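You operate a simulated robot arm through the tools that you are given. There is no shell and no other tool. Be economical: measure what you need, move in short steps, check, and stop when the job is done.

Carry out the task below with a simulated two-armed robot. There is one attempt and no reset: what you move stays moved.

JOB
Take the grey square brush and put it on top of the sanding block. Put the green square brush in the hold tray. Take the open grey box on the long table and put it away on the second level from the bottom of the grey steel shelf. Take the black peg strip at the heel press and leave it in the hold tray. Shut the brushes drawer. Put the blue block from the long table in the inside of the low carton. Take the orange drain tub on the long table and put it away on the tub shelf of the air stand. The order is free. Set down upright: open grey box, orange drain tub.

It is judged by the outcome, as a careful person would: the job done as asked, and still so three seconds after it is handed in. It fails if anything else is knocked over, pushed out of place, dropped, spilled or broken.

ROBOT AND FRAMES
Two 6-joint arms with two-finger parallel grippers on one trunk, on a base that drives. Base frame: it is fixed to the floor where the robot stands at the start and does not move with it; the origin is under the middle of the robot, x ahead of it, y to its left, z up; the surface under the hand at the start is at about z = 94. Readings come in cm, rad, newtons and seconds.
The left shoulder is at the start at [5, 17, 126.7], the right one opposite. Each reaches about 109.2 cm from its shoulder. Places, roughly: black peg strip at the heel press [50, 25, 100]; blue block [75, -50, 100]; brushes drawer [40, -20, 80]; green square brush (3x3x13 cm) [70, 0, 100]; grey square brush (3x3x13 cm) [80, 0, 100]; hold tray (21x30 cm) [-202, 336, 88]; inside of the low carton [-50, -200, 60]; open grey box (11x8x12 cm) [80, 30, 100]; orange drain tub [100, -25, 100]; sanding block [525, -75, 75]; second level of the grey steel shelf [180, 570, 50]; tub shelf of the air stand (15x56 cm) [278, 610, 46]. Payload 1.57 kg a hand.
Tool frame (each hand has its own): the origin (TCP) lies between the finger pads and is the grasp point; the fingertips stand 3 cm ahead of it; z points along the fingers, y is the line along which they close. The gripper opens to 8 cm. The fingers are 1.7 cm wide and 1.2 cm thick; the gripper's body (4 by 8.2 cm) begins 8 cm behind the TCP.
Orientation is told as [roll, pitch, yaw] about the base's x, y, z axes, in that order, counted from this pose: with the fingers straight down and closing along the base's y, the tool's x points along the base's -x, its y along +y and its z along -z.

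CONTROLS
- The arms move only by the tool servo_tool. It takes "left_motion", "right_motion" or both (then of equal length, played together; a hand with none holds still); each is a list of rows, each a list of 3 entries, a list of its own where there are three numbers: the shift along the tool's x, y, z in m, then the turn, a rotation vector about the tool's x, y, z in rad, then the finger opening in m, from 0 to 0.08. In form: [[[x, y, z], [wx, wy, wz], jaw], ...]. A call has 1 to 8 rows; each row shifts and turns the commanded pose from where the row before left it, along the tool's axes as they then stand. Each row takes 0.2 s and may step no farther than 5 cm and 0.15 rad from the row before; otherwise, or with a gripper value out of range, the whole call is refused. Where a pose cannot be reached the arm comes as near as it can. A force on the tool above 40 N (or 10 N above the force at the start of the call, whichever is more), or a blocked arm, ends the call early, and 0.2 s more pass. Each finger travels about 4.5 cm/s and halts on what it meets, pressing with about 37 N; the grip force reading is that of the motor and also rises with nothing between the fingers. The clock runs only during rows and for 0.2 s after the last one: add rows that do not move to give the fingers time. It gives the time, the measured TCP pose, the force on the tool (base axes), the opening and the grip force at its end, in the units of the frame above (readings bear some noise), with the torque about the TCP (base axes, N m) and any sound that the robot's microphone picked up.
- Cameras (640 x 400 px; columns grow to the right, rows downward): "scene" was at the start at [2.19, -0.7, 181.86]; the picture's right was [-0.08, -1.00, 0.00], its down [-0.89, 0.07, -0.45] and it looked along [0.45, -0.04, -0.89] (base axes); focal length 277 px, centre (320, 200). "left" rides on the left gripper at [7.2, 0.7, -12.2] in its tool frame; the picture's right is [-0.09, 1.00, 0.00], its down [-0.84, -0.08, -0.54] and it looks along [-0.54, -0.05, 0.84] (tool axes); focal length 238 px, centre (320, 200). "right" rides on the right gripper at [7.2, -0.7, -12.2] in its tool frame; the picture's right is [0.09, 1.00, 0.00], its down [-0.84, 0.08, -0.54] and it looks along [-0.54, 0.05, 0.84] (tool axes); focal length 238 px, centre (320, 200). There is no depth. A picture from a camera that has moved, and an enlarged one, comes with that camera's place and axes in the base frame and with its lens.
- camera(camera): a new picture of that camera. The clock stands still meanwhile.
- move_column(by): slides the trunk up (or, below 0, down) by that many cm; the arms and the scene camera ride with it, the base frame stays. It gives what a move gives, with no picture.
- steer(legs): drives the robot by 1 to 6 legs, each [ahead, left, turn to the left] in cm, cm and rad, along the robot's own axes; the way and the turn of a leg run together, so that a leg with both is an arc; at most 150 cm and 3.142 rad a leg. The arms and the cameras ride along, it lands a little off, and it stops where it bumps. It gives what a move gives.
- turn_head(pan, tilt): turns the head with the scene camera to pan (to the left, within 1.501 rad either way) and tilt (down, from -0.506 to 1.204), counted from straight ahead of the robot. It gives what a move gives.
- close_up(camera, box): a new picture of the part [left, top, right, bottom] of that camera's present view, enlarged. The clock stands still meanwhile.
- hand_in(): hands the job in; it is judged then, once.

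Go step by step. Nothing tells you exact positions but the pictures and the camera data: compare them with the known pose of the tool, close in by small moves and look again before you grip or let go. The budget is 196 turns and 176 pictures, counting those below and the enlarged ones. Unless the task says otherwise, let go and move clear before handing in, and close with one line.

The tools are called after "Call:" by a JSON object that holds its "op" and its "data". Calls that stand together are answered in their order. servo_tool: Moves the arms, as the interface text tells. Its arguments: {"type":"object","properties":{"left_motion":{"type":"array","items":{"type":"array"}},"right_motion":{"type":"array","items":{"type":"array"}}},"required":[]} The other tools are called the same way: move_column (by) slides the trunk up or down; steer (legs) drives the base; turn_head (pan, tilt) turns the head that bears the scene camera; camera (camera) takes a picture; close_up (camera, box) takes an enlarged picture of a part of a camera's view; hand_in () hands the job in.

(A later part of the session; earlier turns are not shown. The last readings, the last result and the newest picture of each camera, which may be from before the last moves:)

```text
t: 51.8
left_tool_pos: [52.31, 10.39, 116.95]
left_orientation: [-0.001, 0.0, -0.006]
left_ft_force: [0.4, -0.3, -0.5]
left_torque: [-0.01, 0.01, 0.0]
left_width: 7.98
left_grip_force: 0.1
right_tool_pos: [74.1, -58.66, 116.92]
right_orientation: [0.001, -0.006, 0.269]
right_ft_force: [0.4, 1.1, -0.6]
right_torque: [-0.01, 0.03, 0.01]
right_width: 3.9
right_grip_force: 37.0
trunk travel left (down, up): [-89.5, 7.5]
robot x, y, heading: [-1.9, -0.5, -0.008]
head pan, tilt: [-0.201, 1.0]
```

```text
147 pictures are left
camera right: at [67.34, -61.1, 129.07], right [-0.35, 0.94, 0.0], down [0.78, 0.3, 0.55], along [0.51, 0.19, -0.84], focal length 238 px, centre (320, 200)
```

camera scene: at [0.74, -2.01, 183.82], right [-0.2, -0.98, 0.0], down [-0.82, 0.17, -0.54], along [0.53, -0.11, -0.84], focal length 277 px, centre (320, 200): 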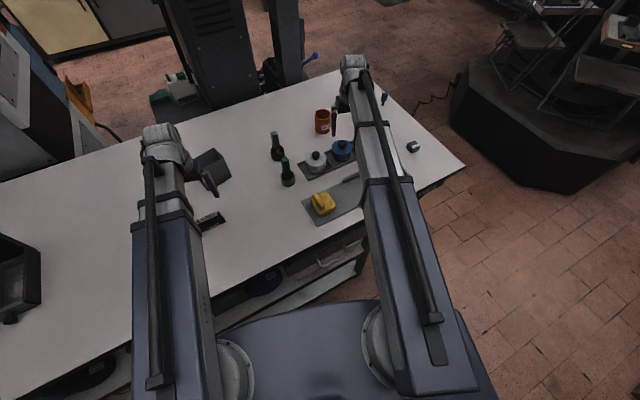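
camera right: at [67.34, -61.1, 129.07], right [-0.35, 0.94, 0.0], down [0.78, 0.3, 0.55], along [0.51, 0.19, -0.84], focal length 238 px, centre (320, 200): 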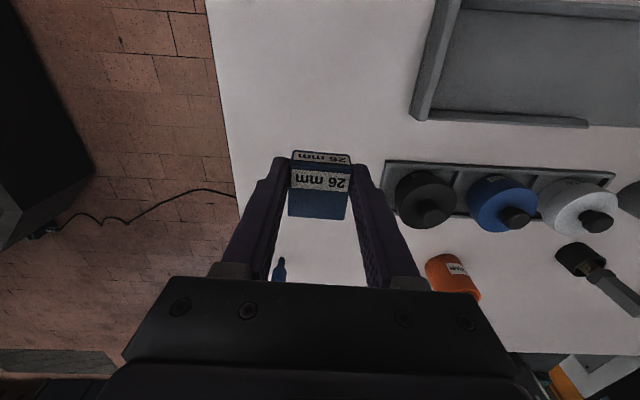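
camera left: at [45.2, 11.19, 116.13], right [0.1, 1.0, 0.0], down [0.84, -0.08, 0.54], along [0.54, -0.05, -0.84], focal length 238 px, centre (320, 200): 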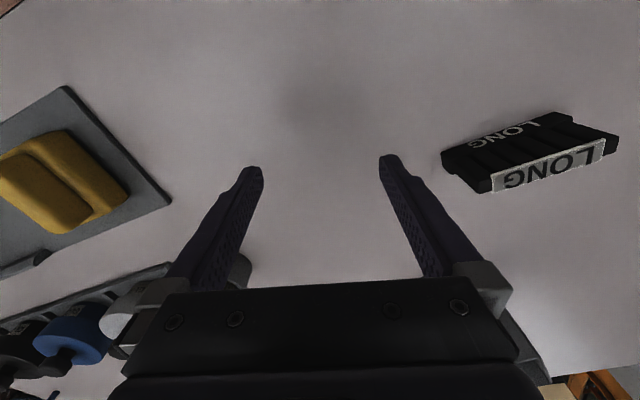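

Block held. Now I bring the left hand over the grey brush at about [81.5, 0.5].

Call:
{"op": "servo_tool", "data": {"left_motion": [[[-0.048, 0, 0], [0, 0, 0], 0.08], [[-0.048, 0, 0], [0, 0, 0], 0.08], [[-0.048, 0, 0], [0, 0, 0], 0.08], [[-0.048, 0, 0], [0, 0, 0], 0.08], [[-0.048, 0, 0], [0, 0, 0], 0.08], [[-0.048, 0, 0], [0, 0, 0], 0.08]]}}

Call:
{"op": "camera", "data": {"camera": "left"}}

```text
t: 53.2
left_tool_pos: [81.23, 10.44, 116.95]
left_orientation: [-0.002, 0.0, -0.006]
left_ft_force: [0.0, -0.2, -0.7]
left_torque: [0.0, 0.03, 0.01]
left_width: 8.02
left_grip_force: 0.0
right_tool_pos: [74.19, -58.69, 116.82]
right_orientation: [0.0, -0.004, 0.268]
right_ft_force: [0.1, 0.3, -0.6]
right_torque: [0.0, 0.0, -0.02]
right_width: 3.94
right_grip_force: 36.9
trunk travel left (down, up): [-89.5, 7.5]
robot x, y, heading: [-1.78, -0.43, 0.002]
head pan, tilt: [-0.201, 1.0]
```

```text
146 pictures are left
camera left: at [74.16, 11.09, 129.05], right [0.1, 1.0, 0.0], down [0.84, -0.08, 0.54], along [0.54, -0.05, -0.84], focal length 238 px, centre (320, 200)
```

left: 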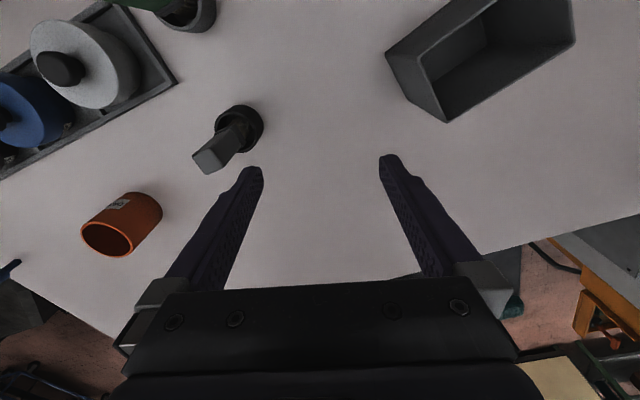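

Call:
{"op": "close_up", "data": {"camera": "left", "box": [168, 85, 296, 165]}}

```text
5.00 times, centred on (232, 125) of left
camera zoom: at [74.16, 11.09, 129.05], right [0.1, 1.0, 0.0], down [0.84, -0.08, 0.54], along [0.54, -0.05, -0.84], focal length 1192 px, centre (760, 575)
```

zoom: 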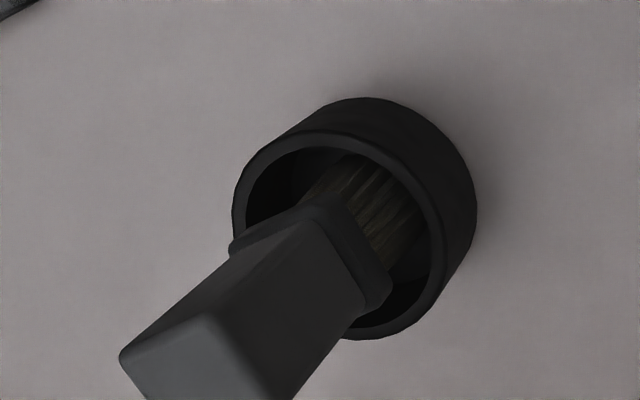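

The grey brush is about at [82.4, -0.9], top near z = 107.5, aligned with the table's yaw. I move over it and yaw the hand.

Call:
{"op": "servo_tool", "data": {"left_motion": [[[-0.004, -0.038, 0], [0, 0, 0], 0.08], [[-0.004, -0.038, 0], [0, 0, 0], 0.08], [[-0.004, -0.037, 0], [0, 0, 0], 0.08], [[0, 0, 0], [0, 0, -0.14], 0.08], [[0, 0, 0], [0, 0, -0.14], 0.08]]}}

Call:
{"op": "camera", "data": {"camera": "left"}}

```text
t: 54.4
left_tool_pos: [82.18, -0.97, 116.93]
left_orientation: [0.001, 0.001, 0.275]
left_ft_force: [0.2, -0.5, -0.7]
left_torque: [0.02, 0.02, -0.01]
left_width: 8.01
left_grip_force: 0.2
right_tool_pos: [74.22, -58.62, 116.87]
right_orientation: [-0.002, -0.006, 0.269]
right_ft_force: [0.3, -0.2, -1.8]
right_torque: [-0.02, 0.03, -0.03]
right_width: 3.92
right_grip_force: 36.9
trunk travel left (down, up): [-89.5, 7.5]
robot x, y, heading: [-1.82, -0.57, -0.004]
head pan, tilt: [-0.201, 1.0]
```

```text
144 pictures are left
camera left: at [75.18, -2.34, 129.11], right [-0.18, 0.98, 0.0], down [0.83, 0.15, 0.54], along [0.53, 0.1, -0.84], focal length 238 px, centre (320, 200)
```

left: 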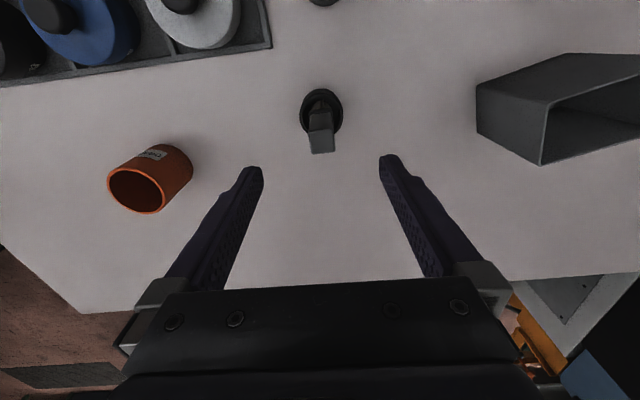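

Aligned with the brush. I lower 12.4 cm and grip the handle.

Call:
{"op": "move_column", "data": {"by": -12.4}}

Call:
{"op": "servo_tool", "data": {"left_motion": [[[0, 0, 0], [0, 0, 0], 0.0], [[0, 0, 0], [0, 0, 0], 0.0], [[0, 0, 0], [0, 0, 0], 0.0], [[0, 0, 0], [0, 0, 0], 0.0], [[0, 0, 0], [0, 0, 0], 0.0], [[0, 0, 0], [0, 0, 0], 0.0]]}}

Call:
{"op": "camera", "data": {"camera": "left"}}

Call:
{"op": "move_column", "data": {"by": 19}}

Call:
{"op": "camera", "data": {"camera": "left"}}

```text
t: 56.0
left_tool_pos: [82.31, -0.96, 104.61]
left_orientation: [0.001, -0.001, 0.274]
left_ft_force: [-0.2, -0.7, -1.1]
left_torque: [0.02, 0.04, 0.0]
left_width: 7.99
left_grip_force: 0.1
right_tool_pos: [74.14, -58.69, 104.74]
right_orientation: [0.0, -0.005, 0.268]
right_ft_force: [0.1, 0.1, -0.6]
right_torque: [-0.02, -0.01, -0.01]
right_width: 3.92
right_grip_force: 37.0
trunk travel left (down, up): [-77.1, 19.9]
robot x, y, heading: [-2.19, -0.22, -0.005]
head pan, tilt: [-0.201, 1.0]
```

```text
t: 57.4
left_tool_pos: [82.16, -1.03, 104.5]
left_orientation: [0.001, -0.001, 0.275]
left_ft_force: [0.4, 0.2, -0.1]
left_torque: [0.04, 0.0, -0.04]
left_width: 2.72
left_grip_force: 37.0
right_tool_pos: [74.21, -58.63, 104.58]
right_orientation: [0.002, -0.004, 0.27]
right_ft_force: [0.1, -0.2, -1.0]
right_torque: [0.01, 0.01, -0.01]
right_width: 3.93
right_grip_force: 36.6
trunk travel left (down, up): [-77.1, 19.9]
robot x, y, heading: [-1.42, -0.46, -0.006]
head pan, tilt: [-0.201, 1.0]
```

```text
143 pictures are left
camera left: at [75.19, -2.27, 116.71], right [-0.18, 0.98, 0.0], down [0.83, 0.15, 0.54], along [0.53, 0.1, -0.84], focal length 238 px, centre (320, 200)
```

left: 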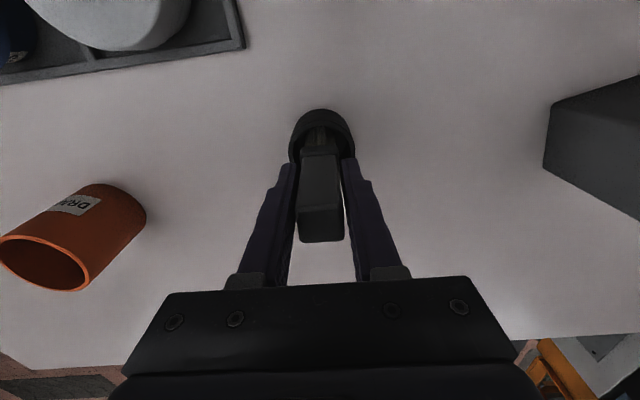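

```text
t: 59.5
left_tool_pos: [82.23, -0.96, 123.58]
left_orientation: [0.001, 0.0, 0.272]
left_ft_force: [-0.3, 0.5, -1.0]
left_torque: [-0.02, -0.01, 0.03]
left_width: 2.71
left_grip_force: 36.3
right_tool_pos: [74.24, -58.77, 123.63]
right_orientation: [-0.001, -0.004, 0.268]
right_ft_force: [-0.2, 0.5, -1.8]
right_torque: [-0.01, 0.0, 0.01]
right_width: 3.95
right_grip_force: 36.8
trunk travel left (down, up): [-96.1, 0.9]
robot x, y, heading: [-1.99, -0.29, -0.006]
head pan, tilt: [-0.201, 1.0]
```

```text
142 pictures are left
camera left: at [75.2, -2.28, 135.69], right [-0.18, 0.98, 0.0], down [0.83, 0.15, 0.54], along [0.53, 0.1, -0.84], focal length 238 px, centre (320, 200)
```

left: 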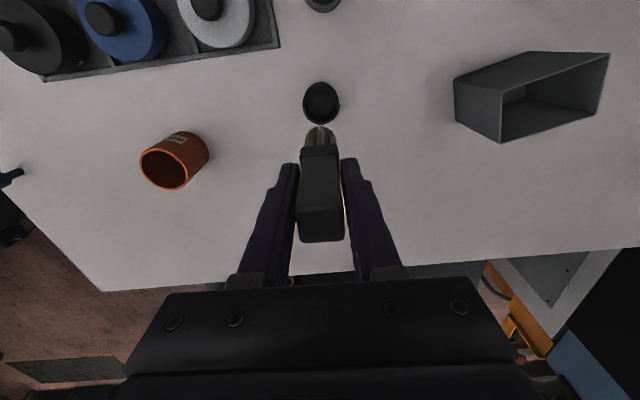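

The brush is out of its cup and held. I back away from the table and turn toward the carton side.

Call:
{"op": "steer", "data": {"legs": [[-62, 0, 0], [0, 0, -1.57]]}}

Call:
{"op": "turn_head", "data": {"pan": 0.0, "tilt": 0.6}}

Call:
{"op": "camera", "data": {"camera": "scene"}}

```text
t: 65.8
left_tool_pos: [-35.33, -79.04, 123.54]
left_orientation: [0.0, 0.0, -0.936]
left_ft_force: [0.8, 0.4, -1.0]
left_torque: [0.0, 0.05, 0.0]
left_width: 2.7
left_grip_force: 37.0
right_tool_pos: [-90.11, -92.2, 123.55]
right_orientation: [0.013, -0.02, -0.917]
right_ft_force: [1.3, -0.7, -1.3]
right_torque: [0.06, 0.24, 0.01]
right_width: 3.91
right_grip_force: 37.3
trunk travel left (down, up): [-96.1, 0.9]
robot x, y, heading: [-64.71, 0.27, -1.211]
head pan, tilt: [-0.201, 1.0]
stopped in leg 2: the force on the tool passed its limit at 92 N (the readings are from after the stop); the commanded pose is now the measured one
```

```text
t: 66.6
left_tool_pos: [-35.27, -78.93, 123.48]
left_orientation: [0.0, -0.001, -0.936]
left_ft_force: [-0.9, -0.2, -0.2]
left_torque: [-0.03, -0.02, 0.02]
left_width: 2.72
left_grip_force: 36.5
right_tool_pos: [-90.2, -92.14, 123.55]
right_orientation: [0.01, -0.018, -0.918]
right_ft_force: [1.8, 0.3, -1.2]
right_torque: [0.0, 0.18, -0.02]
right_width: 3.92
right_grip_force: 36.7
trunk travel left (down, up): [-96.1, 0.9]
robot x, y, heading: [-64.42, -0.13, -1.216]
head pan, tilt: [0.0, 0.6]
```

```text
141 pictures are left
camera scene: at [-63.0, -4.86, 193.61], right [-0.94, -0.35, 0.0], down [-0.2, 0.53, -0.82], along [0.29, -0.77, -0.57], focal length 277 px, centre (320, 200)
```

scene: 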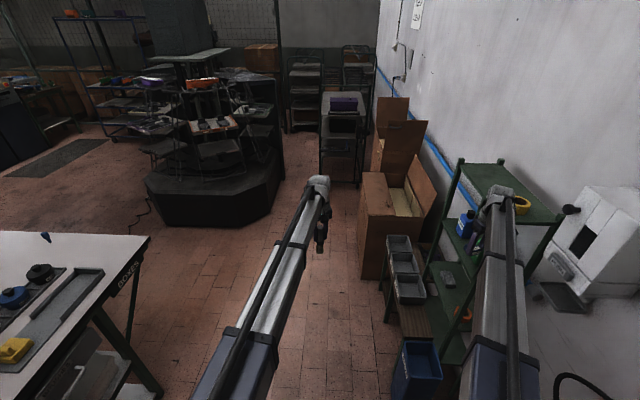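

The right arm bumped the green rack. I turn back a little and check that nothing was displaced.

Call:
{"op": "steer", "data": {"legs": [[0, 0, 0.3]]}}

Call:
{"op": "turn_head", "data": {"pan": -0.7, "tilt": 0.6}}

Call:
{"op": "camera", "data": {"camera": "scene"}}

Call:
{"op": "camera", "data": {"camera": "right"}}

```text
t: 68.0
left_tool_pos: [-12.76, -66.37, 123.54]
left_orientation: [0.0, -0.001, -0.629]
left_ft_force: [-0.2, 0.5, -0.6]
left_torque: [0.0, 0.06, 0.02]
left_width: 2.73
left_grip_force: 37.0
right_tool_pos: [-61.21, -95.68, 123.56]
right_orientation: [0.011, -0.017, -0.61]
right_ft_force: [0.9, -0.5, -1.3]
right_torque: [0.01, 0.01, 0.02]
right_width: 3.92
right_grip_force: 37.3
trunk travel left (down, up): [-96.1, 0.9]
robot x, y, heading: [-64.28, -0.07, -0.908]
head pan, tilt: [0.0, 0.6]
```

```text
t: 69.1
left_tool_pos: [-12.84, -66.4, 123.57]
left_orientation: [-0.002, 0.0, -0.628]
left_ft_force: [0.3, 0.2, -1.1]
left_torque: [-0.04, -0.05, 0.02]
left_width: 2.74
left_grip_force: 37.6
right_tool_pos: [-61.19, -95.63, 123.57]
right_orientation: [0.009, -0.019, -0.611]
right_ft_force: [-0.5, -0.3, -1.8]
right_torque: [-0.02, -0.03, 0.01]
right_width: 3.94
right_grip_force: 36.7
trunk travel left (down, up): [-96.1, 0.9]
robot x, y, heading: [-64.7, 0.24, -0.907]
head pan, tilt: [-0.7, 0.6]
```

```text
140 pictures are left
camera scene: at [-67.47, -6.0, 193.62], right [-1.0, 0.04, 0.0], down [0.02, 0.56, -0.82], along [-0.03, -0.82, -0.57], focal length 277 px, centre (320, 200)
```

scene: 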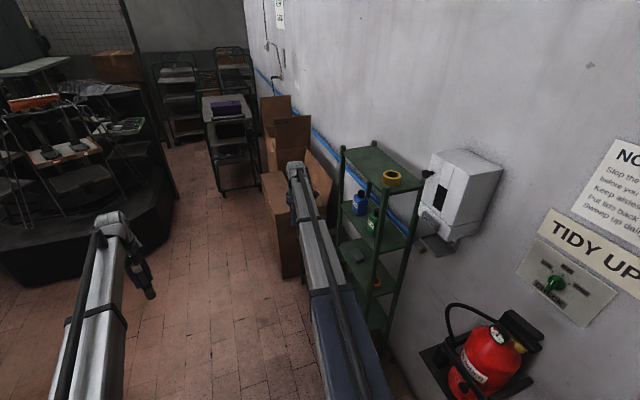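

```text
139 pictures are left
camera right: at [-67.74, -91.95, 135.58], right [0.5, 0.87, 0.01], down [0.72, -0.42, 0.56], along [0.49, -0.27, -0.83], focal length 238 px, centre (320, 200)
```

right: 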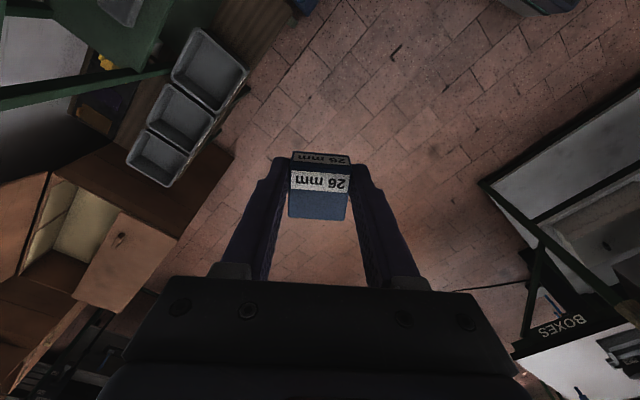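

Nothing appears displaced on the rack. I fold both hands closer to the body so that turning is safe.

Call:
{"op": "servo_tool", "data": {"left_motion": [[[0.0236, 0.0354, 0], [0, 0, 0], 0], [[0.0236, 0.0354, 0], [0, 0, 0], 0], [[0.0236, 0.0354, 0], [0, 0, 0], 0], [[0.0236, 0.0354, 0], [0, 0, 0], 0], [[0.0236, 0.0354, 0], [0, 0, 0], 0], [[0.0236, 0.0354, 0], [0, 0, 0], 0], [[0.0236, 0.0354, 0], [0, 0, 0], 0], [[0.0236, 0.0354, 0], [0, 0, 0], 0]], "right_motion": [[[0.0118, 0.0479, 0], [0, 0, 0], 0], [[0.0118, 0.0479, 0], [0, 0, 0], 0], [[0.0118, 0.0479, 0], [0, 0, 0], 0], [[0.0118, 0.0479, 0], [0, 0, 0], 0], [[0.0118, 0.0479, 0], [0, 0, 0], 0], [[0.0118, 0.0479, 0], [0, 0, 0], 0], [[0.0118, 0.0479, 0], [0, 0, 0], 0], [[0.0118, 0.0479, 0], [0, 0, 0], 0]]}}

Call:
{"op": "turn_head", "data": {"pan": -0.5, "tilt": 0.5}}

Call:
{"op": "camera", "data": {"camera": "scene"}}

```text
t: 70.9
left_tool_pos: [-11.56, -32.09, 123.65]
left_orientation: [-0.001, -0.001, -0.63]
left_ft_force: [0.2, 0.6, 0.2]
left_torque: [-0.04, 0.02, 0.03]
left_width: 2.71
left_grip_force: 36.7
right_tool_pos: [-47.01, -58.17, 123.65]
right_orientation: [0.011, -0.019, -0.612]
right_ft_force: [0.1, 0.8, -0.1]
right_torque: [-0.02, 0.02, -0.04]
right_width: 3.93
right_grip_force: 36.9
right hand out of reach, approached as far as the arm can: row 8
trunk travel left (down, up): [-96.1, 0.9]
robot x, y, heading: [-64.56, -0.24, -0.908]
head pan, tilt: [-0.7, 0.6]
```

```text
t: 71.6
left_tool_pos: [-11.49, -32.29, 123.58]
left_orientation: [0.0, 0.0, -0.629]
left_ft_force: [0.1, -0.5, -0.5]
left_torque: [-0.01, -0.01, -0.02]
left_width: 2.72
left_grip_force: 36.7
right_tool_pos: [-47.08, -58.46, 123.66]
right_orientation: [0.01, -0.017, -0.613]
right_ft_force: [-0.5, 0.3, -1.2]
right_torque: [0.04, 0.01, -0.01]
right_width: 3.91
right_grip_force: 36.8
trunk travel left (down, up): [-96.1, 0.9]
robot x, y, heading: [-64.53, 0.35, -0.905]
head pan, tilt: [-0.499, 0.499]
```

```text
138 pictures are left
camera scene: at [-65.68, -6.19, 194.52], right [-0.99, -0.16, 0.0], down [-0.08, 0.47, -0.88], along [0.14, -0.87, -0.48], focal length 277 px, centre (320, 200)
```

scene: 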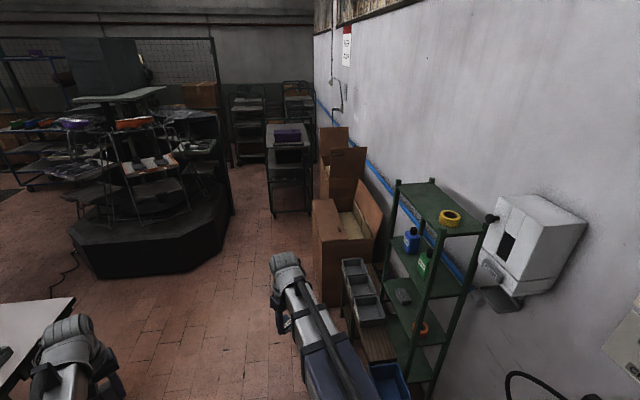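

I drive down the aisle to stand before the low carton and turn toward it.

Call:
{"op": "steer", "data": {"legs": [[0, 0, -0.175], [80, 0, 0], [78, 0, 0], [0, 0, -1.2]]}}

Call:
{"op": "turn_head", "data": {"pan": 0.0, "tilt": 0.8}}

Call:
{"op": "camera", "data": {"camera": "scene"}}

```text
t: 83.3
left_tool_pos: [-13.44, -197.0, 123.52]
left_orientation: [0.002, 0.0, -2.001]
left_ft_force: [0.0, -0.1, -0.5]
left_torque: [0.01, 0.0, 0.01]
left_width: 2.71
left_grip_force: 37.3
right_tool_pos: [-46.16, -167.53, 123.67]
right_orientation: [0.011, -0.018, -1.981]
right_ft_force: [-0.8, 0.5, -0.9]
right_torque: [0.03, 0.04, 0.0]
right_width: 3.91
right_grip_force: 37.4
trunk travel left (down, up): [-96.1, 0.9]
robot x, y, heading: [7.86, -138.82, -2.282]
head pan, tilt: [-0.499, 0.499]
```

```text
t: 84.2
left_tool_pos: [-13.6, -197.28, 123.57]
left_orientation: [0.0, 0.0, -2.0]
left_ft_force: [-0.2, 0.0, -0.3]
left_torque: [0.02, -0.01, 0.0]
left_width: 2.72
left_grip_force: 36.9
right_tool_pos: [-46.02, -167.47, 123.59]
right_orientation: [0.01, -0.018, -1.981]
right_ft_force: [0.4, -0.1, -0.9]
right_torque: [-0.01, -0.01, 0.01]
right_width: 3.93
right_grip_force: 37.8
trunk travel left (down, up): [-96.1, 0.9]
robot x, y, heading: [7.58, -138.87, -2.276]
head pan, tilt: [0.0, 0.799]
```

```text
137 pictures are left
camera scene: at [4.81, -141.98, 191.93], right [-0.76, 0.65, 0.0], down [0.47, 0.54, -0.7], along [-0.45, -0.53, -0.72], focal length 277 px, centre (320, 200)
```

scene: 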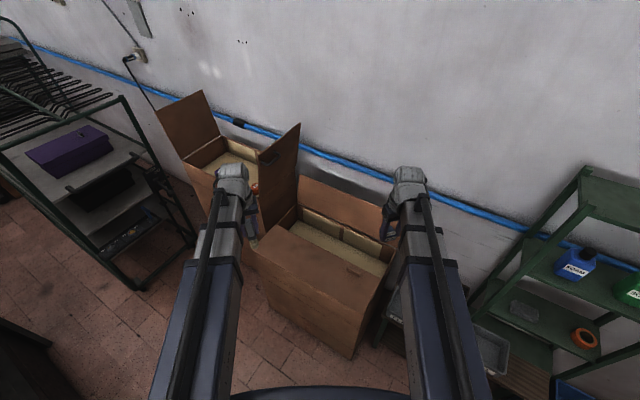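

The low carton is directly ahead; I zoom in on its inside.

Call:
{"op": "close_up", "data": {"camera": "scene", "box": [230, 160, 422, 280]}}

Call:
{"op": "camera", "data": {"camera": "right"}}

```text
3.33 times, centred on (326, 220) of scene
camera zoom: at [4.81, -141.98, 191.93], right [-0.76, 0.65, 0.0], down [0.47, 0.54, -0.7], along [-0.45, -0.53, -0.72], focal length 922 px, centre (300, 133)
```

zoom: 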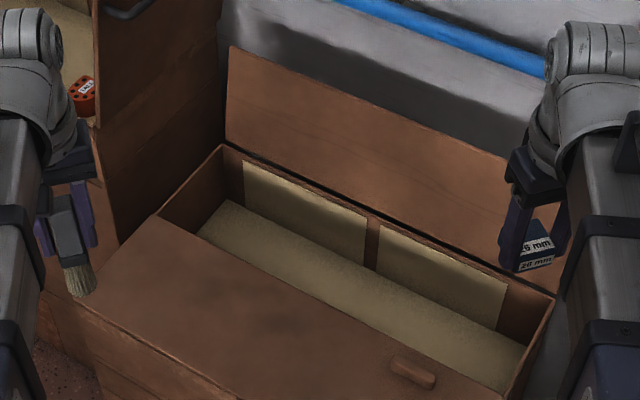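

```text
135 pictures are left
camera right: at [-43.78, -160.28, 135.59], right [0.95, -0.31, 0.01], down [-0.26, -0.79, 0.56], along [-0.17, -0.53, -0.83], focal length 238 px, centre (320, 200)
```

right: 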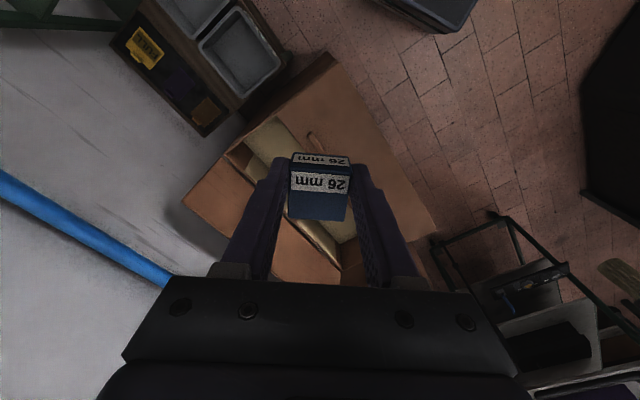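

The opening spans from about [-41,-233] / [-59,-239] to [-60,-173] / [-79,-179], rim z≈68. I extend the right hand over its middle and turn it to align with the slot.

Call:
{"op": "servo_tool", "data": {"right_motion": [[[-0.0476, 0.0016, 0], [0, 0, 0], 0], [[-0.0476, 0.0016, 0], [0, 0, 0], 0], [[-0.0476, 0.0016, 0], [0, 0, 0], 0], [[-0.0476, 0.0016, 0], [0, 0, 0], 0], [[-0.0476, 0.0016, 0], [0, 0, 0], 0], [[-0.0476, 0.0016, 0], [0, 0, 0], 0], [[-0.0476, 0.0016, 0], [0, 0, 0], 0], [[-0.0476, 0.0016, 0], [0, 0, 0], 0]]}}

Call:
{"op": "servo_tool", "data": {"right_motion": [[[0, 0, 0], [0, 0, -0.145], 0], [[0, 0, 0], [0, 0, -0.145], 0], [[0, 0, 0], [0, 0, -0.145], 0], [[0, 0, 0], [0, 0, -0.145], 0], [[0, 0, 0], [0, 0, -0.145], 0]]}}

Call:
{"op": "camera", "data": {"camera": "right"}}

Call:
{"op": "camera", "data": {"camera": "scene"}}

```text
t: 86.0
left_tool_pos: [-13.54, -197.24, 123.52]
left_orientation: [-0.001, 0.003, -2.0]
left_ft_force: [0.7, -0.9, -0.5]
left_torque: [0.0, 0.0, 0.01]
left_width: 2.72
left_grip_force: 37.3
right_tool_pos: [-59.69, -202.81, 123.41]
right_orientation: [0.011, -0.021, -1.982]
right_ft_force: [0.7, -0.4, -1.9]
right_torque: [0.02, -0.04, 0.01]
right_width: 3.89
right_grip_force: 37.4
right hand out of reach, approached as far as the arm can: row 4, 8
trunk travel left (down, up): [-96.1, 0.9]
robot x, y, heading: [7.93, -138.88, -2.278]
head pan, tilt: [0.0, 0.799]
```

```text
t: 87.2
left_tool_pos: [-13.4, -197.18, 123.59]
left_orientation: [0.001, 0.0, -2.0]
left_ft_force: [-0.2, -0.1, -0.7]
left_torque: [-0.02, -0.02, 0.01]
left_width: 2.71
left_grip_force: 36.4
right_tool_pos: [-59.69, -202.62, 123.57]
right_orientation: [-0.007, -0.023, -1.253]
right_ft_force: [0.3, -0.1, -1.3]
right_torque: [0.05, -0.01, -0.01]
right_width: 3.94
right_grip_force: 37.0
trunk travel left (down, up): [-96.1, 0.9]
robot x, y, heading: [7.79, -139.04, -2.278]
head pan, tilt: [0.0, 0.799]
```

```text
134 pictures are left
camera right: at [-62.6, -195.57, 135.57], right [0.92, 0.4, -0.01], down [0.33, -0.76, 0.56], along [0.22, -0.52, -0.83], focal length 238 px, centre (320, 200)
```

right: 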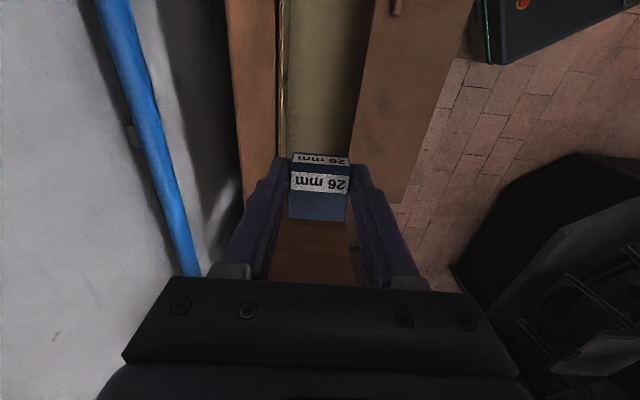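

```text
133 pictures are left
camera scene: at [4.83, -141.98, 191.93], right [-0.76, 0.65, 0.0], down [0.47, 0.54, -0.7], along [-0.45, -0.53, -0.72], focal length 277 px, centre (320, 200)
```

scene: 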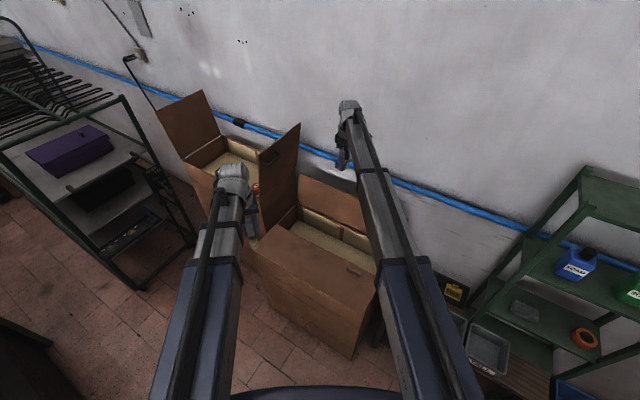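

The block hangs centred over the opening. I lower step by step.

Call:
{"op": "move_column", "data": {"by": -40}}

Call:
{"op": "move_column", "data": {"by": -14}}

Call:
{"op": "camera", "data": {"camera": "right"}}

Call:
{"op": "camera", "data": {"camera": "scene"}}

```text
t: 91.0
left_tool_pos: [-13.33, -197.09, 83.59]
left_orientation: [-0.001, 0.0, -2.0]
left_ft_force: [-0.2, 0.3, 0.8]
left_torque: [0.01, 0.0, -0.01]
left_width: 2.74
left_grip_force: 37.0
right_tool_pos: [-59.7, -202.53, 83.59]
right_orientation: [-0.007, -0.023, -1.256]
right_ft_force: [0.0, 0.8, -1.5]
right_torque: [0.01, -0.01, -0.01]
right_width: 3.92
right_grip_force: 37.0
trunk travel left (down, up): [-56.1, 40.9]
robot x, y, heading: [7.99, -138.78, -2.275]
head pan, tilt: [0.0, 0.799]
```

```text
t: 92.7
left_tool_pos: [-13.56, -197.22, 69.55]
left_orientation: [-0.001, -0.001, -2.0]
left_ft_force: [-0.1, 0.8, -1.2]
left_torque: [-0.02, -0.01, -0.02]
left_width: 2.72
left_grip_force: 36.3
right_tool_pos: [-59.71, -202.57, 69.55]
right_orientation: [-0.004, -0.024, -1.258]
right_ft_force: [-0.8, -0.4, -1.4]
right_torque: [0.01, -0.03, 0.0]
right_width: 3.91
right_grip_force: 36.7
trunk travel left (down, up): [-42.1, 54.9]
robot x, y, heading: [7.82, -139.06, -2.275]
head pan, tilt: [0.0, 0.799]
```

```text
132 pictures are left
camera right: at [-62.58, -195.57, 81.58], right [0.92, 0.4, -0.01], down [0.33, -0.76, 0.56], along [0.22, -0.52, -0.83], focal length 238 px, centre (320, 200)
```

right: 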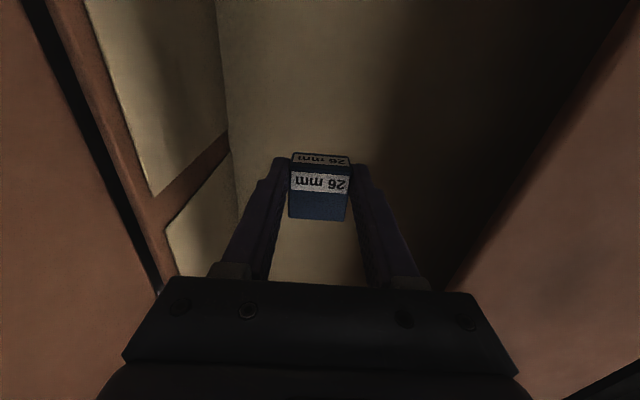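

```text
131 pictures are left
camera scene: at [4.83, -141.98, 137.94], right [-0.76, 0.65, 0.0], down [0.47, 0.54, -0.7], along [-0.45, -0.53, -0.72], focal length 277 px, centre (320, 200)
```

scene: 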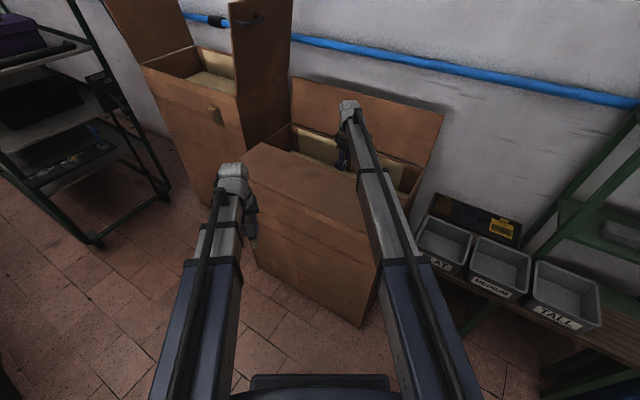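

Call:
{"op": "move_column", "data": {"by": -8}}

Call:
{"op": "camera", "data": {"camera": "right"}}

Call:
{"op": "camera", "data": {"camera": "left"}}

```text
t: 93.9
left_tool_pos: [-13.43, -197.2, 61.64]
left_orientation: [0.001, 0.0, -2.001]
left_ft_force: [1.0, 1.3, -1.0]
left_torque: [-0.02, 0.02, 0.0]
left_width: 2.73
left_grip_force: 36.6
right_tool_pos: [-59.71, -202.54, 61.65]
right_orientation: [-0.006, -0.023, -1.256]
right_ft_force: [-0.4, 0.3, -1.7]
right_torque: [0.01, 0.02, 0.0]
right_width: 3.91
right_grip_force: 36.7
trunk travel left (down, up): [-34.1, 62.9]
robot x, y, heading: [7.69, -139.09, -2.277]
head pan, tilt: [0.0, 0.799]
```

```text
130 pictures are left
camera right: at [-62.58, -195.57, 73.58], right [0.92, 0.4, -0.01], down [0.33, -0.76, 0.56], along [0.22, -0.52, -0.83], focal length 238 px, centre (320, 200)
```

right: 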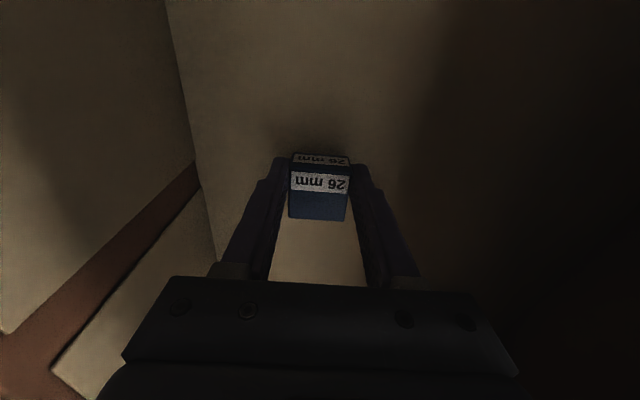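

```text
129 pictures are left
camera left: at [-9.86, -190.92, 73.72], right [0.87, -0.5, 0.0], down [-0.42, -0.73, 0.54], along [-0.27, -0.47, -0.84], focal length 238 px, centre (320, 200)
```

left: 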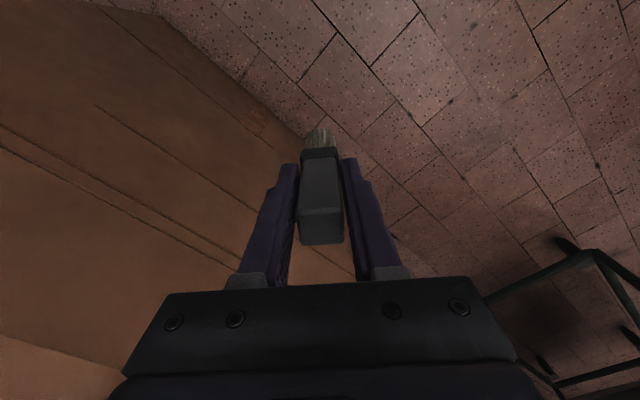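

The floor of the carton is near (shadow right under the block). I lower in small steps watching the force.

Call:
{"op": "move_column", "data": {"by": -2.5}}

Call:
{"op": "move_column", "data": {"by": -1.5}}

Call:
{"op": "camera", "data": {"camera": "right"}}

Call:
{"op": "camera", "data": {"camera": "scene"}}

```text
t: 94.6
left_tool_pos: [-13.46, -197.02, 59.28]
left_orientation: [0.0, -0.001, -2.0]
left_ft_force: [0.1, -0.6, -0.6]
left_torque: [0.0, 0.01, 0.0]
left_width: 2.7
left_grip_force: 37.1
right_tool_pos: [-59.69, -202.54, 59.32]
right_orientation: [-0.009, -0.025, -1.256]
right_ft_force: [-4.5, -4.5, 26.3]
right_torque: [0.09, 0.06, -0.01]
right_width: 3.9
right_grip_force: 36.6
trunk travel left (down, up): [-31.6, 65.4]
robot x, y, heading: [7.81, -138.58, -2.277]
head pan, tilt: [0.0, 0.799]
```

```text
t: 95.0
left_tool_pos: [-13.39, -197.11, 58.6]
left_orientation: [-0.001, -0.002, -2.0]
left_ft_force: [0.7, -0.6, -1.6]
left_torque: [0.01, -0.01, 0.0]
left_width: 2.72
left_grip_force: 37.1
right_tool_pos: [-59.62, -202.36, 58.8]
right_orientation: [-0.006, -0.025, -1.257]
right_ft_force: [-0.9, 0.5, 45.3]
right_torque: [0.67, -0.91, 0.05]
right_width: 3.91
right_grip_force: 36.8
trunk travel left (down, up): [-31.0, 66.0]
robot x, y, heading: [7.36, -138.69, -2.276]
head pan, tilt: [0.0, 0.799]
stopped: the force on the tool passed its limit at 78 N (the readings are from after the stop); the commanded pose is now the measured one
```

```text
128 pictures are left
camera right: at [-62.48, -195.43, 70.8], right [0.92, 0.4, -0.01], down [0.33, -0.76, 0.56], along [0.21, -0.52, -0.83], focal length 238 px, centre (320, 200)
```

right: 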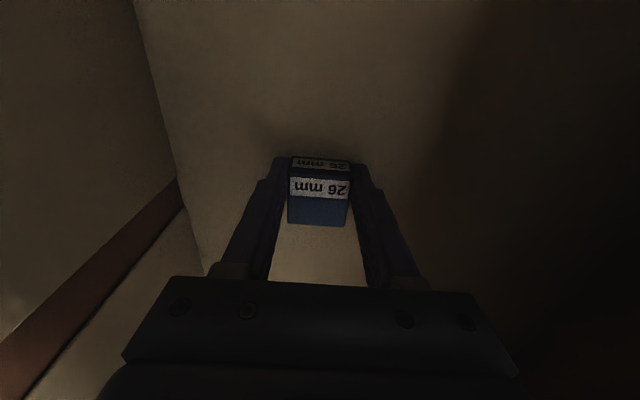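

```text
127 pictures are left
camera scene: at [5.12, -141.7, 126.85], right [-0.76, 0.65, 0.0], down [0.46, 0.54, -0.7], along [-0.46, -0.53, -0.71], focal length 277 px, centre (320, 200)
```

scene: 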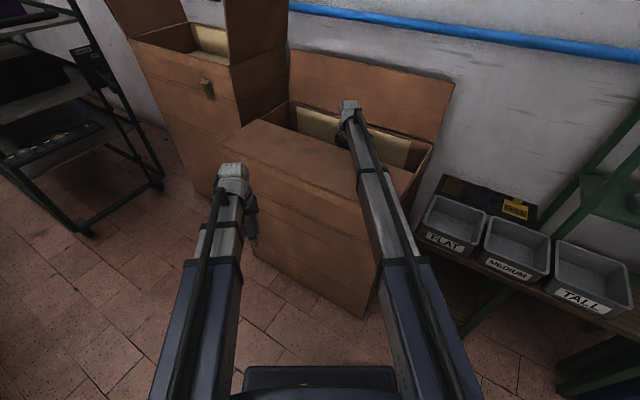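

The block rests on the carton's floor. I ease up slightly, open the right hand and rise out.

Call:
{"op": "move_column", "data": {"by": 0.8}}

Call:
{"op": "servo_tool", "data": {"right_motion": [[[0, 0, 0], [0, 0, 0], 0.06], [[0, 0, 0], [0, 0, 0], 0.06], [[0, 0, 0], [0, 0, 0], 0.06], [[0, 0, 0], [0, 0, 0], 0.06]]}}

Call:
{"op": "move_column", "data": {"by": 16}}

Call:
{"op": "camera", "data": {"camera": "right"}}

```text
t: 95.5
left_tool_pos: [-13.45, -197.19, 59.22]
left_orientation: [0.0, 0.002, -2.0]
left_ft_force: [-0.3, -0.3, -1.6]
left_torque: [0.01, 0.05, 0.0]
left_width: 2.73
left_grip_force: 36.9
right_tool_pos: [-59.84, -202.71, 59.19]
right_orientation: [-0.006, -0.021, -1.256]
right_ft_force: [0.5, -0.4, -0.7]
right_torque: [0.05, 0.01, 0.04]
right_width: 3.94
right_grip_force: 36.8
trunk travel left (down, up): [-31.8, 65.2]
robot x, y, heading: [7.72, -138.96, -2.28]
head pan, tilt: [0.0, 0.799]
```

```text
t: 96.5
left_tool_pos: [-13.59, -197.09, 59.21]
left_orientation: [-0.001, -0.001, -2.0]
left_ft_force: [0.1, 1.0, -0.1]
left_torque: [0.0, 0.0, 0.02]
left_width: 2.71
left_grip_force: 36.9
right_tool_pos: [-59.67, -202.65, 59.05]
right_orientation: [-0.004, -0.023, -1.257]
right_ft_force: [-0.2, 0.0, 0.7]
right_torque: [0.0, -0.01, 0.01]
right_width: 6.01
right_grip_force: 0.1
trunk travel left (down, up): [-31.8, 65.2]
robot x, y, heading: [7.16, -138.96, -2.275]
head pan, tilt: [0.0, 0.799]
```

```text
t: 98.4
left_tool_pos: [-13.41, -197.17, 75.25]
left_orientation: [0.0, 0.0, -2.001]
left_ft_force: [-0.3, 0.6, -0.5]
left_torque: [-0.01, 0.02, -0.01]
left_width: 2.74
left_grip_force: 37.0
right_tool_pos: [-59.81, -202.63, 75.19]
right_orientation: [-0.006, -0.021, -1.255]
right_ft_force: [-0.4, 0.5, -0.3]
right_torque: [0.0, 0.03, 0.02]
right_width: 6.01
right_grip_force: 0.0
trunk travel left (down, up): [-47.8, 49.2]
robot x, y, heading: [7.46, -139.08, -2.276]
head pan, tilt: [0.0, 0.799]
```

```text
126 pictures are left
camera right: at [-62.65, -195.61, 87.21], right [0.92, 0.4, -0.01], down [0.33, -0.76, 0.56], along [0.22, -0.52, -0.83], focal length 238 px, centre (320, 200)
```

right: 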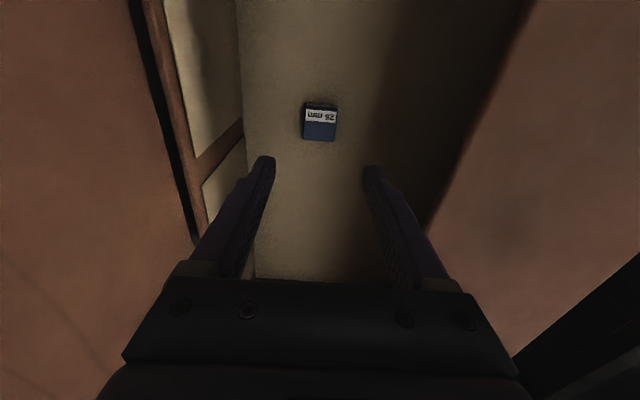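

The blue block lies in the carton. I raise, retract the right hand and turn toward the far side of the room.

Call:
{"op": "move_column", "data": {"by": 40}}

Call:
{"op": "servo_tool", "data": {"right_motion": [[[0, 0, 0], [0, 0, 0.145], 0.06], [[0, 0, 0], [0, 0, 0.145], 0.06], [[0, 0, 0], [0, 0, 0.145], 0.06], [[0, 0, 0], [0, 0, 0.145], 0.06], [[0, 0, 0], [0, 0, 0.145], 0.06], [[0.0476, -0.0016, 0], [0, 0, 0], 0.06], [[0.0476, -0.0016, 0], [0, 0, 0], 0.06], [[0.0476, -0.0016, 0], [0, 0, 0], 0.06]]}}

Call:
{"op": "servo_tool", "data": {"right_motion": [[[0.0476, -0.0016, 0], [0, 0, 0], 0.06], [[0.0476, -0.0016, 0], [0, 0, 0], 0.06], [[0.0476, -0.0016, 0], [0, 0, 0], 0.06], [[0.0476, -0.0016, 0], [0, 0, 0], 0.06], [[0.0476, -0.0016, 0], [0, 0, 0], 0.06]]}}

Call:
{"op": "steer", "data": {"legs": [[0, 0, 2.47]]}}

Call:
{"op": "turn_head", "data": {"pan": 0.0, "tilt": 0.45}}

Call:
{"op": "camera", "data": {"camera": "scene"}}

```text
t: 102.2
left_tool_pos: [-13.45, -197.13, 115.3]
left_orientation: [0.0, -0.001, -2.0]
left_ft_force: [-0.1, -0.7, -0.9]
left_torque: [-0.02, -0.02, 0.0]
left_width: 2.72
left_grip_force: 37.1
right_tool_pos: [-59.83, -202.58, 115.33]
right_orientation: [-0.005, -0.024, -1.258]
right_ft_force: [-0.2, 0.3, 0.1]
right_torque: [-0.03, 0.04, 0.0]
right_width: 5.98
right_grip_force: 0.0
trunk travel left (down, up): [-87.8, 9.2]
robot x, y, heading: [7.65, -138.5, -2.278]
head pan, tilt: [0.0, 0.799]
```

```text
t: 104.0
left_tool_pos: [-13.42, -196.99, 115.37]
left_orientation: [0.0, 0.0, -2.0]
left_ft_force: [0.2, 0.6, -1.5]
left_torque: [-0.04, 0.04, 0.03]
left_width: 2.72
left_grip_force: 37.2
right_tool_pos: [-54.57, -188.94, 115.25]
right_orientation: [0.012, -0.022, -1.982]
right_ft_force: [0.3, -0.6, 0.0]
right_torque: [-0.02, -0.01, -0.01]
right_width: 5.97
right_grip_force: 0.1
trunk travel left (down, up): [-87.8, 9.2]
robot x, y, heading: [7.4, -139.0, -2.276]
head pan, tilt: [0.0, 0.799]
```

```text
t: 105.2
left_tool_pos: [-13.42, -197.07, 115.29]
left_orientation: [0.001, 0.0, -1.999]
left_ft_force: [-0.5, -0.1, -0.5]
left_torque: [-0.04, 0.0, 0.04]
left_width: 2.72
left_grip_force: 37.3
right_tool_pos: [-45.78, -167.05, 115.33]
right_orientation: [0.011, -0.022, -1.98]
right_ft_force: [0.6, 0.4, 0.0]
right_torque: [0.05, 0.02, 0.0]
right_width: 6.01
right_grip_force: 0.0
right hand out of reach, approached as far as the arm can: row 1, 5
trunk travel left (down, up): [-87.8, 9.2]
robot x, y, heading: [7.61, -138.35, -2.276]
head pan, tilt: [0.0, 0.799]
```

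```text
t: 111.5
left_tool_pos: [60.47, -106.18, 115.25]
left_orientation: [0.0, -0.001, 0.469]
left_ft_force: [0.1, -0.4, -0.6]
left_torque: [-0.07, -0.01, 0.04]
left_width: 2.72
left_grip_force: 37.0
right_tool_pos: [67.09, -149.79, 115.06]
right_orientation: [0.012, -0.02, 0.488]
right_ft_force: [-0.5, -0.1, -0.1]
right_torque: [0.01, 0.02, 0.0]
right_width: 6.02
right_grip_force: 0.0
trunk travel left (down, up): [-87.8, 9.2]
robot x, y, heading: [7.48, -138.79, 0.193]
head pan, tilt: [0.0, 0.799]
```

```text
t: 112.3
left_tool_pos: [60.5, -106.17, 115.22]
left_orientation: [-0.001, 0.0, 0.47]
left_ft_force: [-0.5, -0.2, 0.4]
left_torque: [0.03, 0.0, 0.03]
left_width: 2.72
left_grip_force: 37.0
right_tool_pos: [67.1, -149.74, 115.19]
right_orientation: [0.015, -0.021, 0.488]
right_ft_force: [-0.5, 0.2, -0.3]
right_torque: [0.04, -0.01, 0.01]
right_width: 5.99
right_grip_force: 0.0
trunk travel left (down, up): [-87.8, 9.2]
robot x, y, heading: [7.64, -138.68, 0.188]
head pan, tilt: [0.0, 0.45]
```

```text
125 pictures are left
camera scene: at [12.57, -137.9, 186.63], right [0.19, -0.98, 0.0], down [-0.43, -0.08, -0.9], along [0.88, 0.17, -0.44], focal length 277 px, centre (320, 200)
```

scene: 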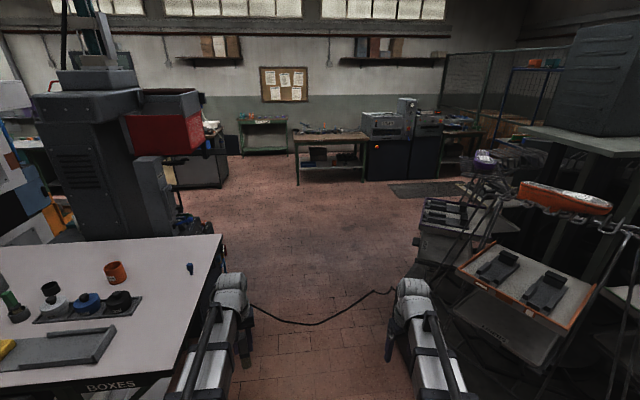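

The way between table and kiosk is clear, and the bench with the sanding block stands straight ahead. I drive up in that direction.

Call:
{"op": "steer", "data": {"legs": [[150, 0, 0], [150, 0, 0], [100, 0, 0]]}}

Call:
{"op": "turn_head", "data": {"pan": 0.0, "tilt": 0.6}}

Call:
{"op": "camera", "data": {"camera": "scene"}}

```text
t: 131.4
left_tool_pos: [448.45, -23.07, 115.24]
left_orientation: [0.0, 0.002, 0.489]
left_ft_force: [-0.7, -0.1, -0.7]
left_torque: [-0.02, -0.01, 0.02]
left_width: 2.72
left_grip_force: 37.1
right_tool_pos: [456.08, -66.71, 115.24]
right_orientation: [0.013, -0.019, 0.508]
right_ft_force: [0.1, 0.4, -0.2]
right_torque: [0.0, -0.01, -0.01]
right_width: 6.03
right_grip_force: 0.2
trunk travel left (down, up): [-87.8, 9.2]
robot x, y, heading: [396.21, -56.62, 0.214]
head pan, tilt: [0.0, 0.45]
```

```text
t: 132.1
left_tool_pos: [448.47, -22.96, 115.26]
left_orientation: [0.0, 0.0, 0.488]
left_ft_force: [0.1, 1.3, -0.2]
left_torque: [-0.02, 0.02, -0.01]
left_width: 2.74
left_grip_force: 36.8
right_tool_pos: [456.03, -66.61, 115.3]
right_orientation: [0.014, -0.021, 0.508]
right_ft_force: [0.7, -0.3, 0.3]
right_torque: [0.03, 0.0, -0.03]
right_width: 6.0
right_grip_force: 0.1
trunk travel left (down, up): [-87.8, 9.2]
robot x, y, heading: [396.34, -56.59, 0.216]
head pan, tilt: [0.0, 0.6]
```

```text
124 pictures are left
camera scene: at [400.88, -55.88, 185.28], right [0.21, -0.98, 0.0], down [-0.55, -0.12, -0.83], along [0.81, 0.17, -0.56], focal length 277 px, centre (320, 200)
```

scene: 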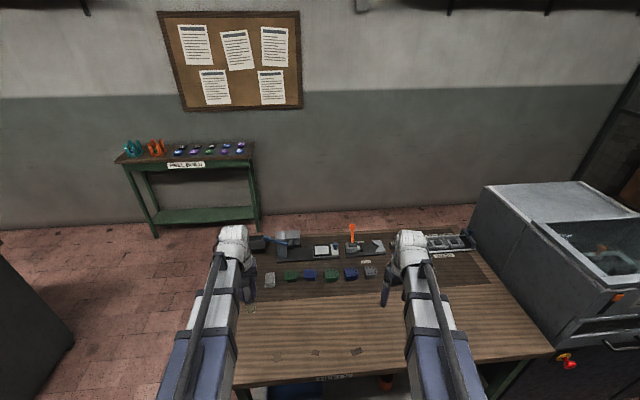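

Call:
{"op": "close_up", "data": {"camera": "scene", "box": [232, 215, 488, 375]}}

Call:
{"op": "close_up", "data": {"camera": "scene", "box": [245, 220, 405, 290]}}

```text
2.50 times, centred on (360, 295) of scene
camera zoom: at [400.88, -55.88, 185.28], right [0.21, -0.98, 0.0], down [-0.55, -0.12, -0.83], along [0.81, 0.17, -0.56], focal length 692 px, centre (220, -38)
```

zoom: 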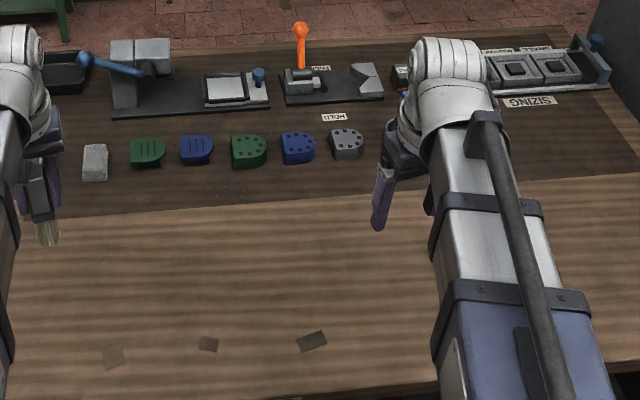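

```text
4.00 times, centred on (325, 255) of scene
camera zoom: at [400.88, -55.88, 185.28], right [0.21, -0.98, 0.0], down [-0.55, -0.12, -0.83], along [0.81, 0.17, -0.56], focal length 1107 px, centre (300, -20)
```

zoom: 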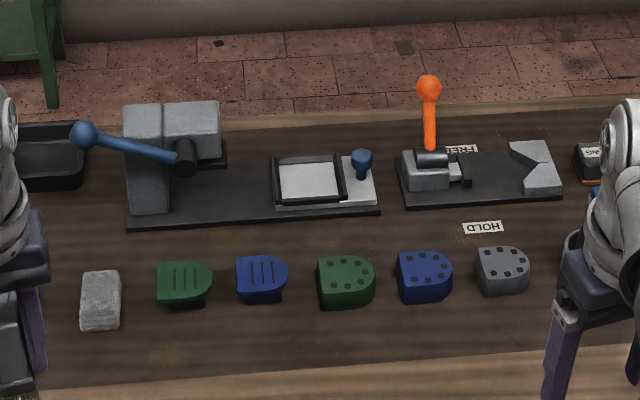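

An item labelled like "...ING" is hidden by the right hand near [525, -75]. I move the right hand aside to see it.

Call:
{"op": "servo_tool", "data": {"right_motion": [[[0, -0.045, 0], [0, 0, 0], 0.06], [[0, -0.045, 0], [0, 0, 0], 0.06], [[0, -0.045, 0], [0, 0, 0], 0.06], [[0, -0.045, 0], [0, 0, 0], 0.06]]}}

Call:
{"op": "close_up", "data": {"camera": "scene", "box": [340, 210, 500, 310]}}

Call:
{"op": "camera", "data": {"camera": "scene"}}

```text
t: 133.1
left_tool_pos: [448.38, -23.07, 115.25]
left_orientation: [0.0, -0.001, 0.488]
left_ft_force: [0.0, 1.1, -0.8]
left_torque: [0.01, 0.02, 0.01]
left_width: 2.73
left_grip_force: 36.9
right_tool_pos: [464.8, -82.52, 115.12]
right_orientation: [0.013, -0.021, 0.509]
right_ft_force: [0.2, 0.1, 0.4]
right_torque: [0.03, 0.01, 0.02]
right_width: 6.02
right_grip_force: 0.2
trunk travel left (down, up): [-87.8, 9.2]
robot x, y, heading: [395.95, -56.68, 0.212]
head pan, tilt: [0.0, 0.6]
```

```text
4.00 times, centred on (420, 260) of scene
camera zoom: at [400.95, -55.96, 185.28], right [0.21, -0.98, 0.0], down [-0.55, -0.12, -0.82], along [0.81, 0.17, -0.57], focal length 1107 px, centre (-80, -40)
```

zoom: 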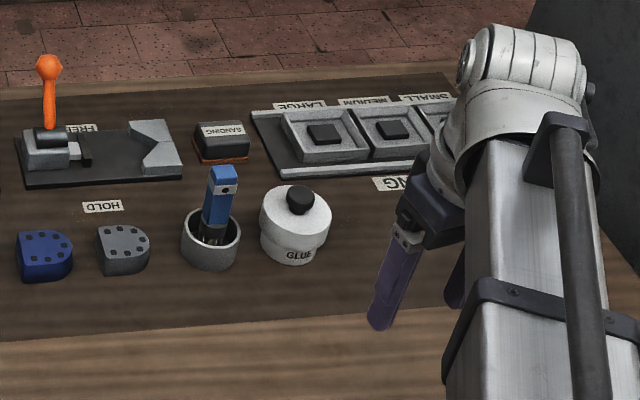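

```text
120 pictures are left
camera scene: at [400.95, -55.96, 185.28], right [0.21, -0.98, 0.0], down [-0.55, -0.12, -0.82], along [0.81, 0.17, -0.57], focal length 277 px, centre (320, 200)
```

scene: 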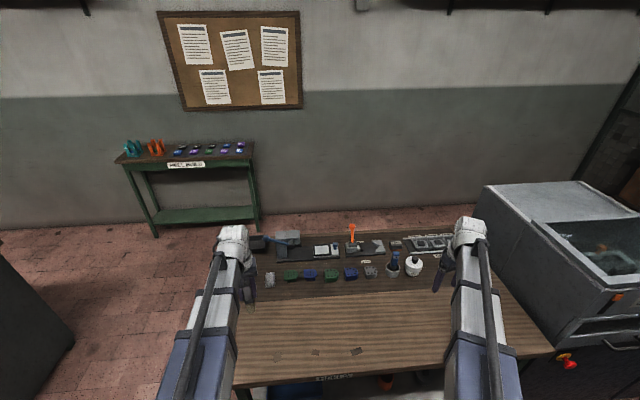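

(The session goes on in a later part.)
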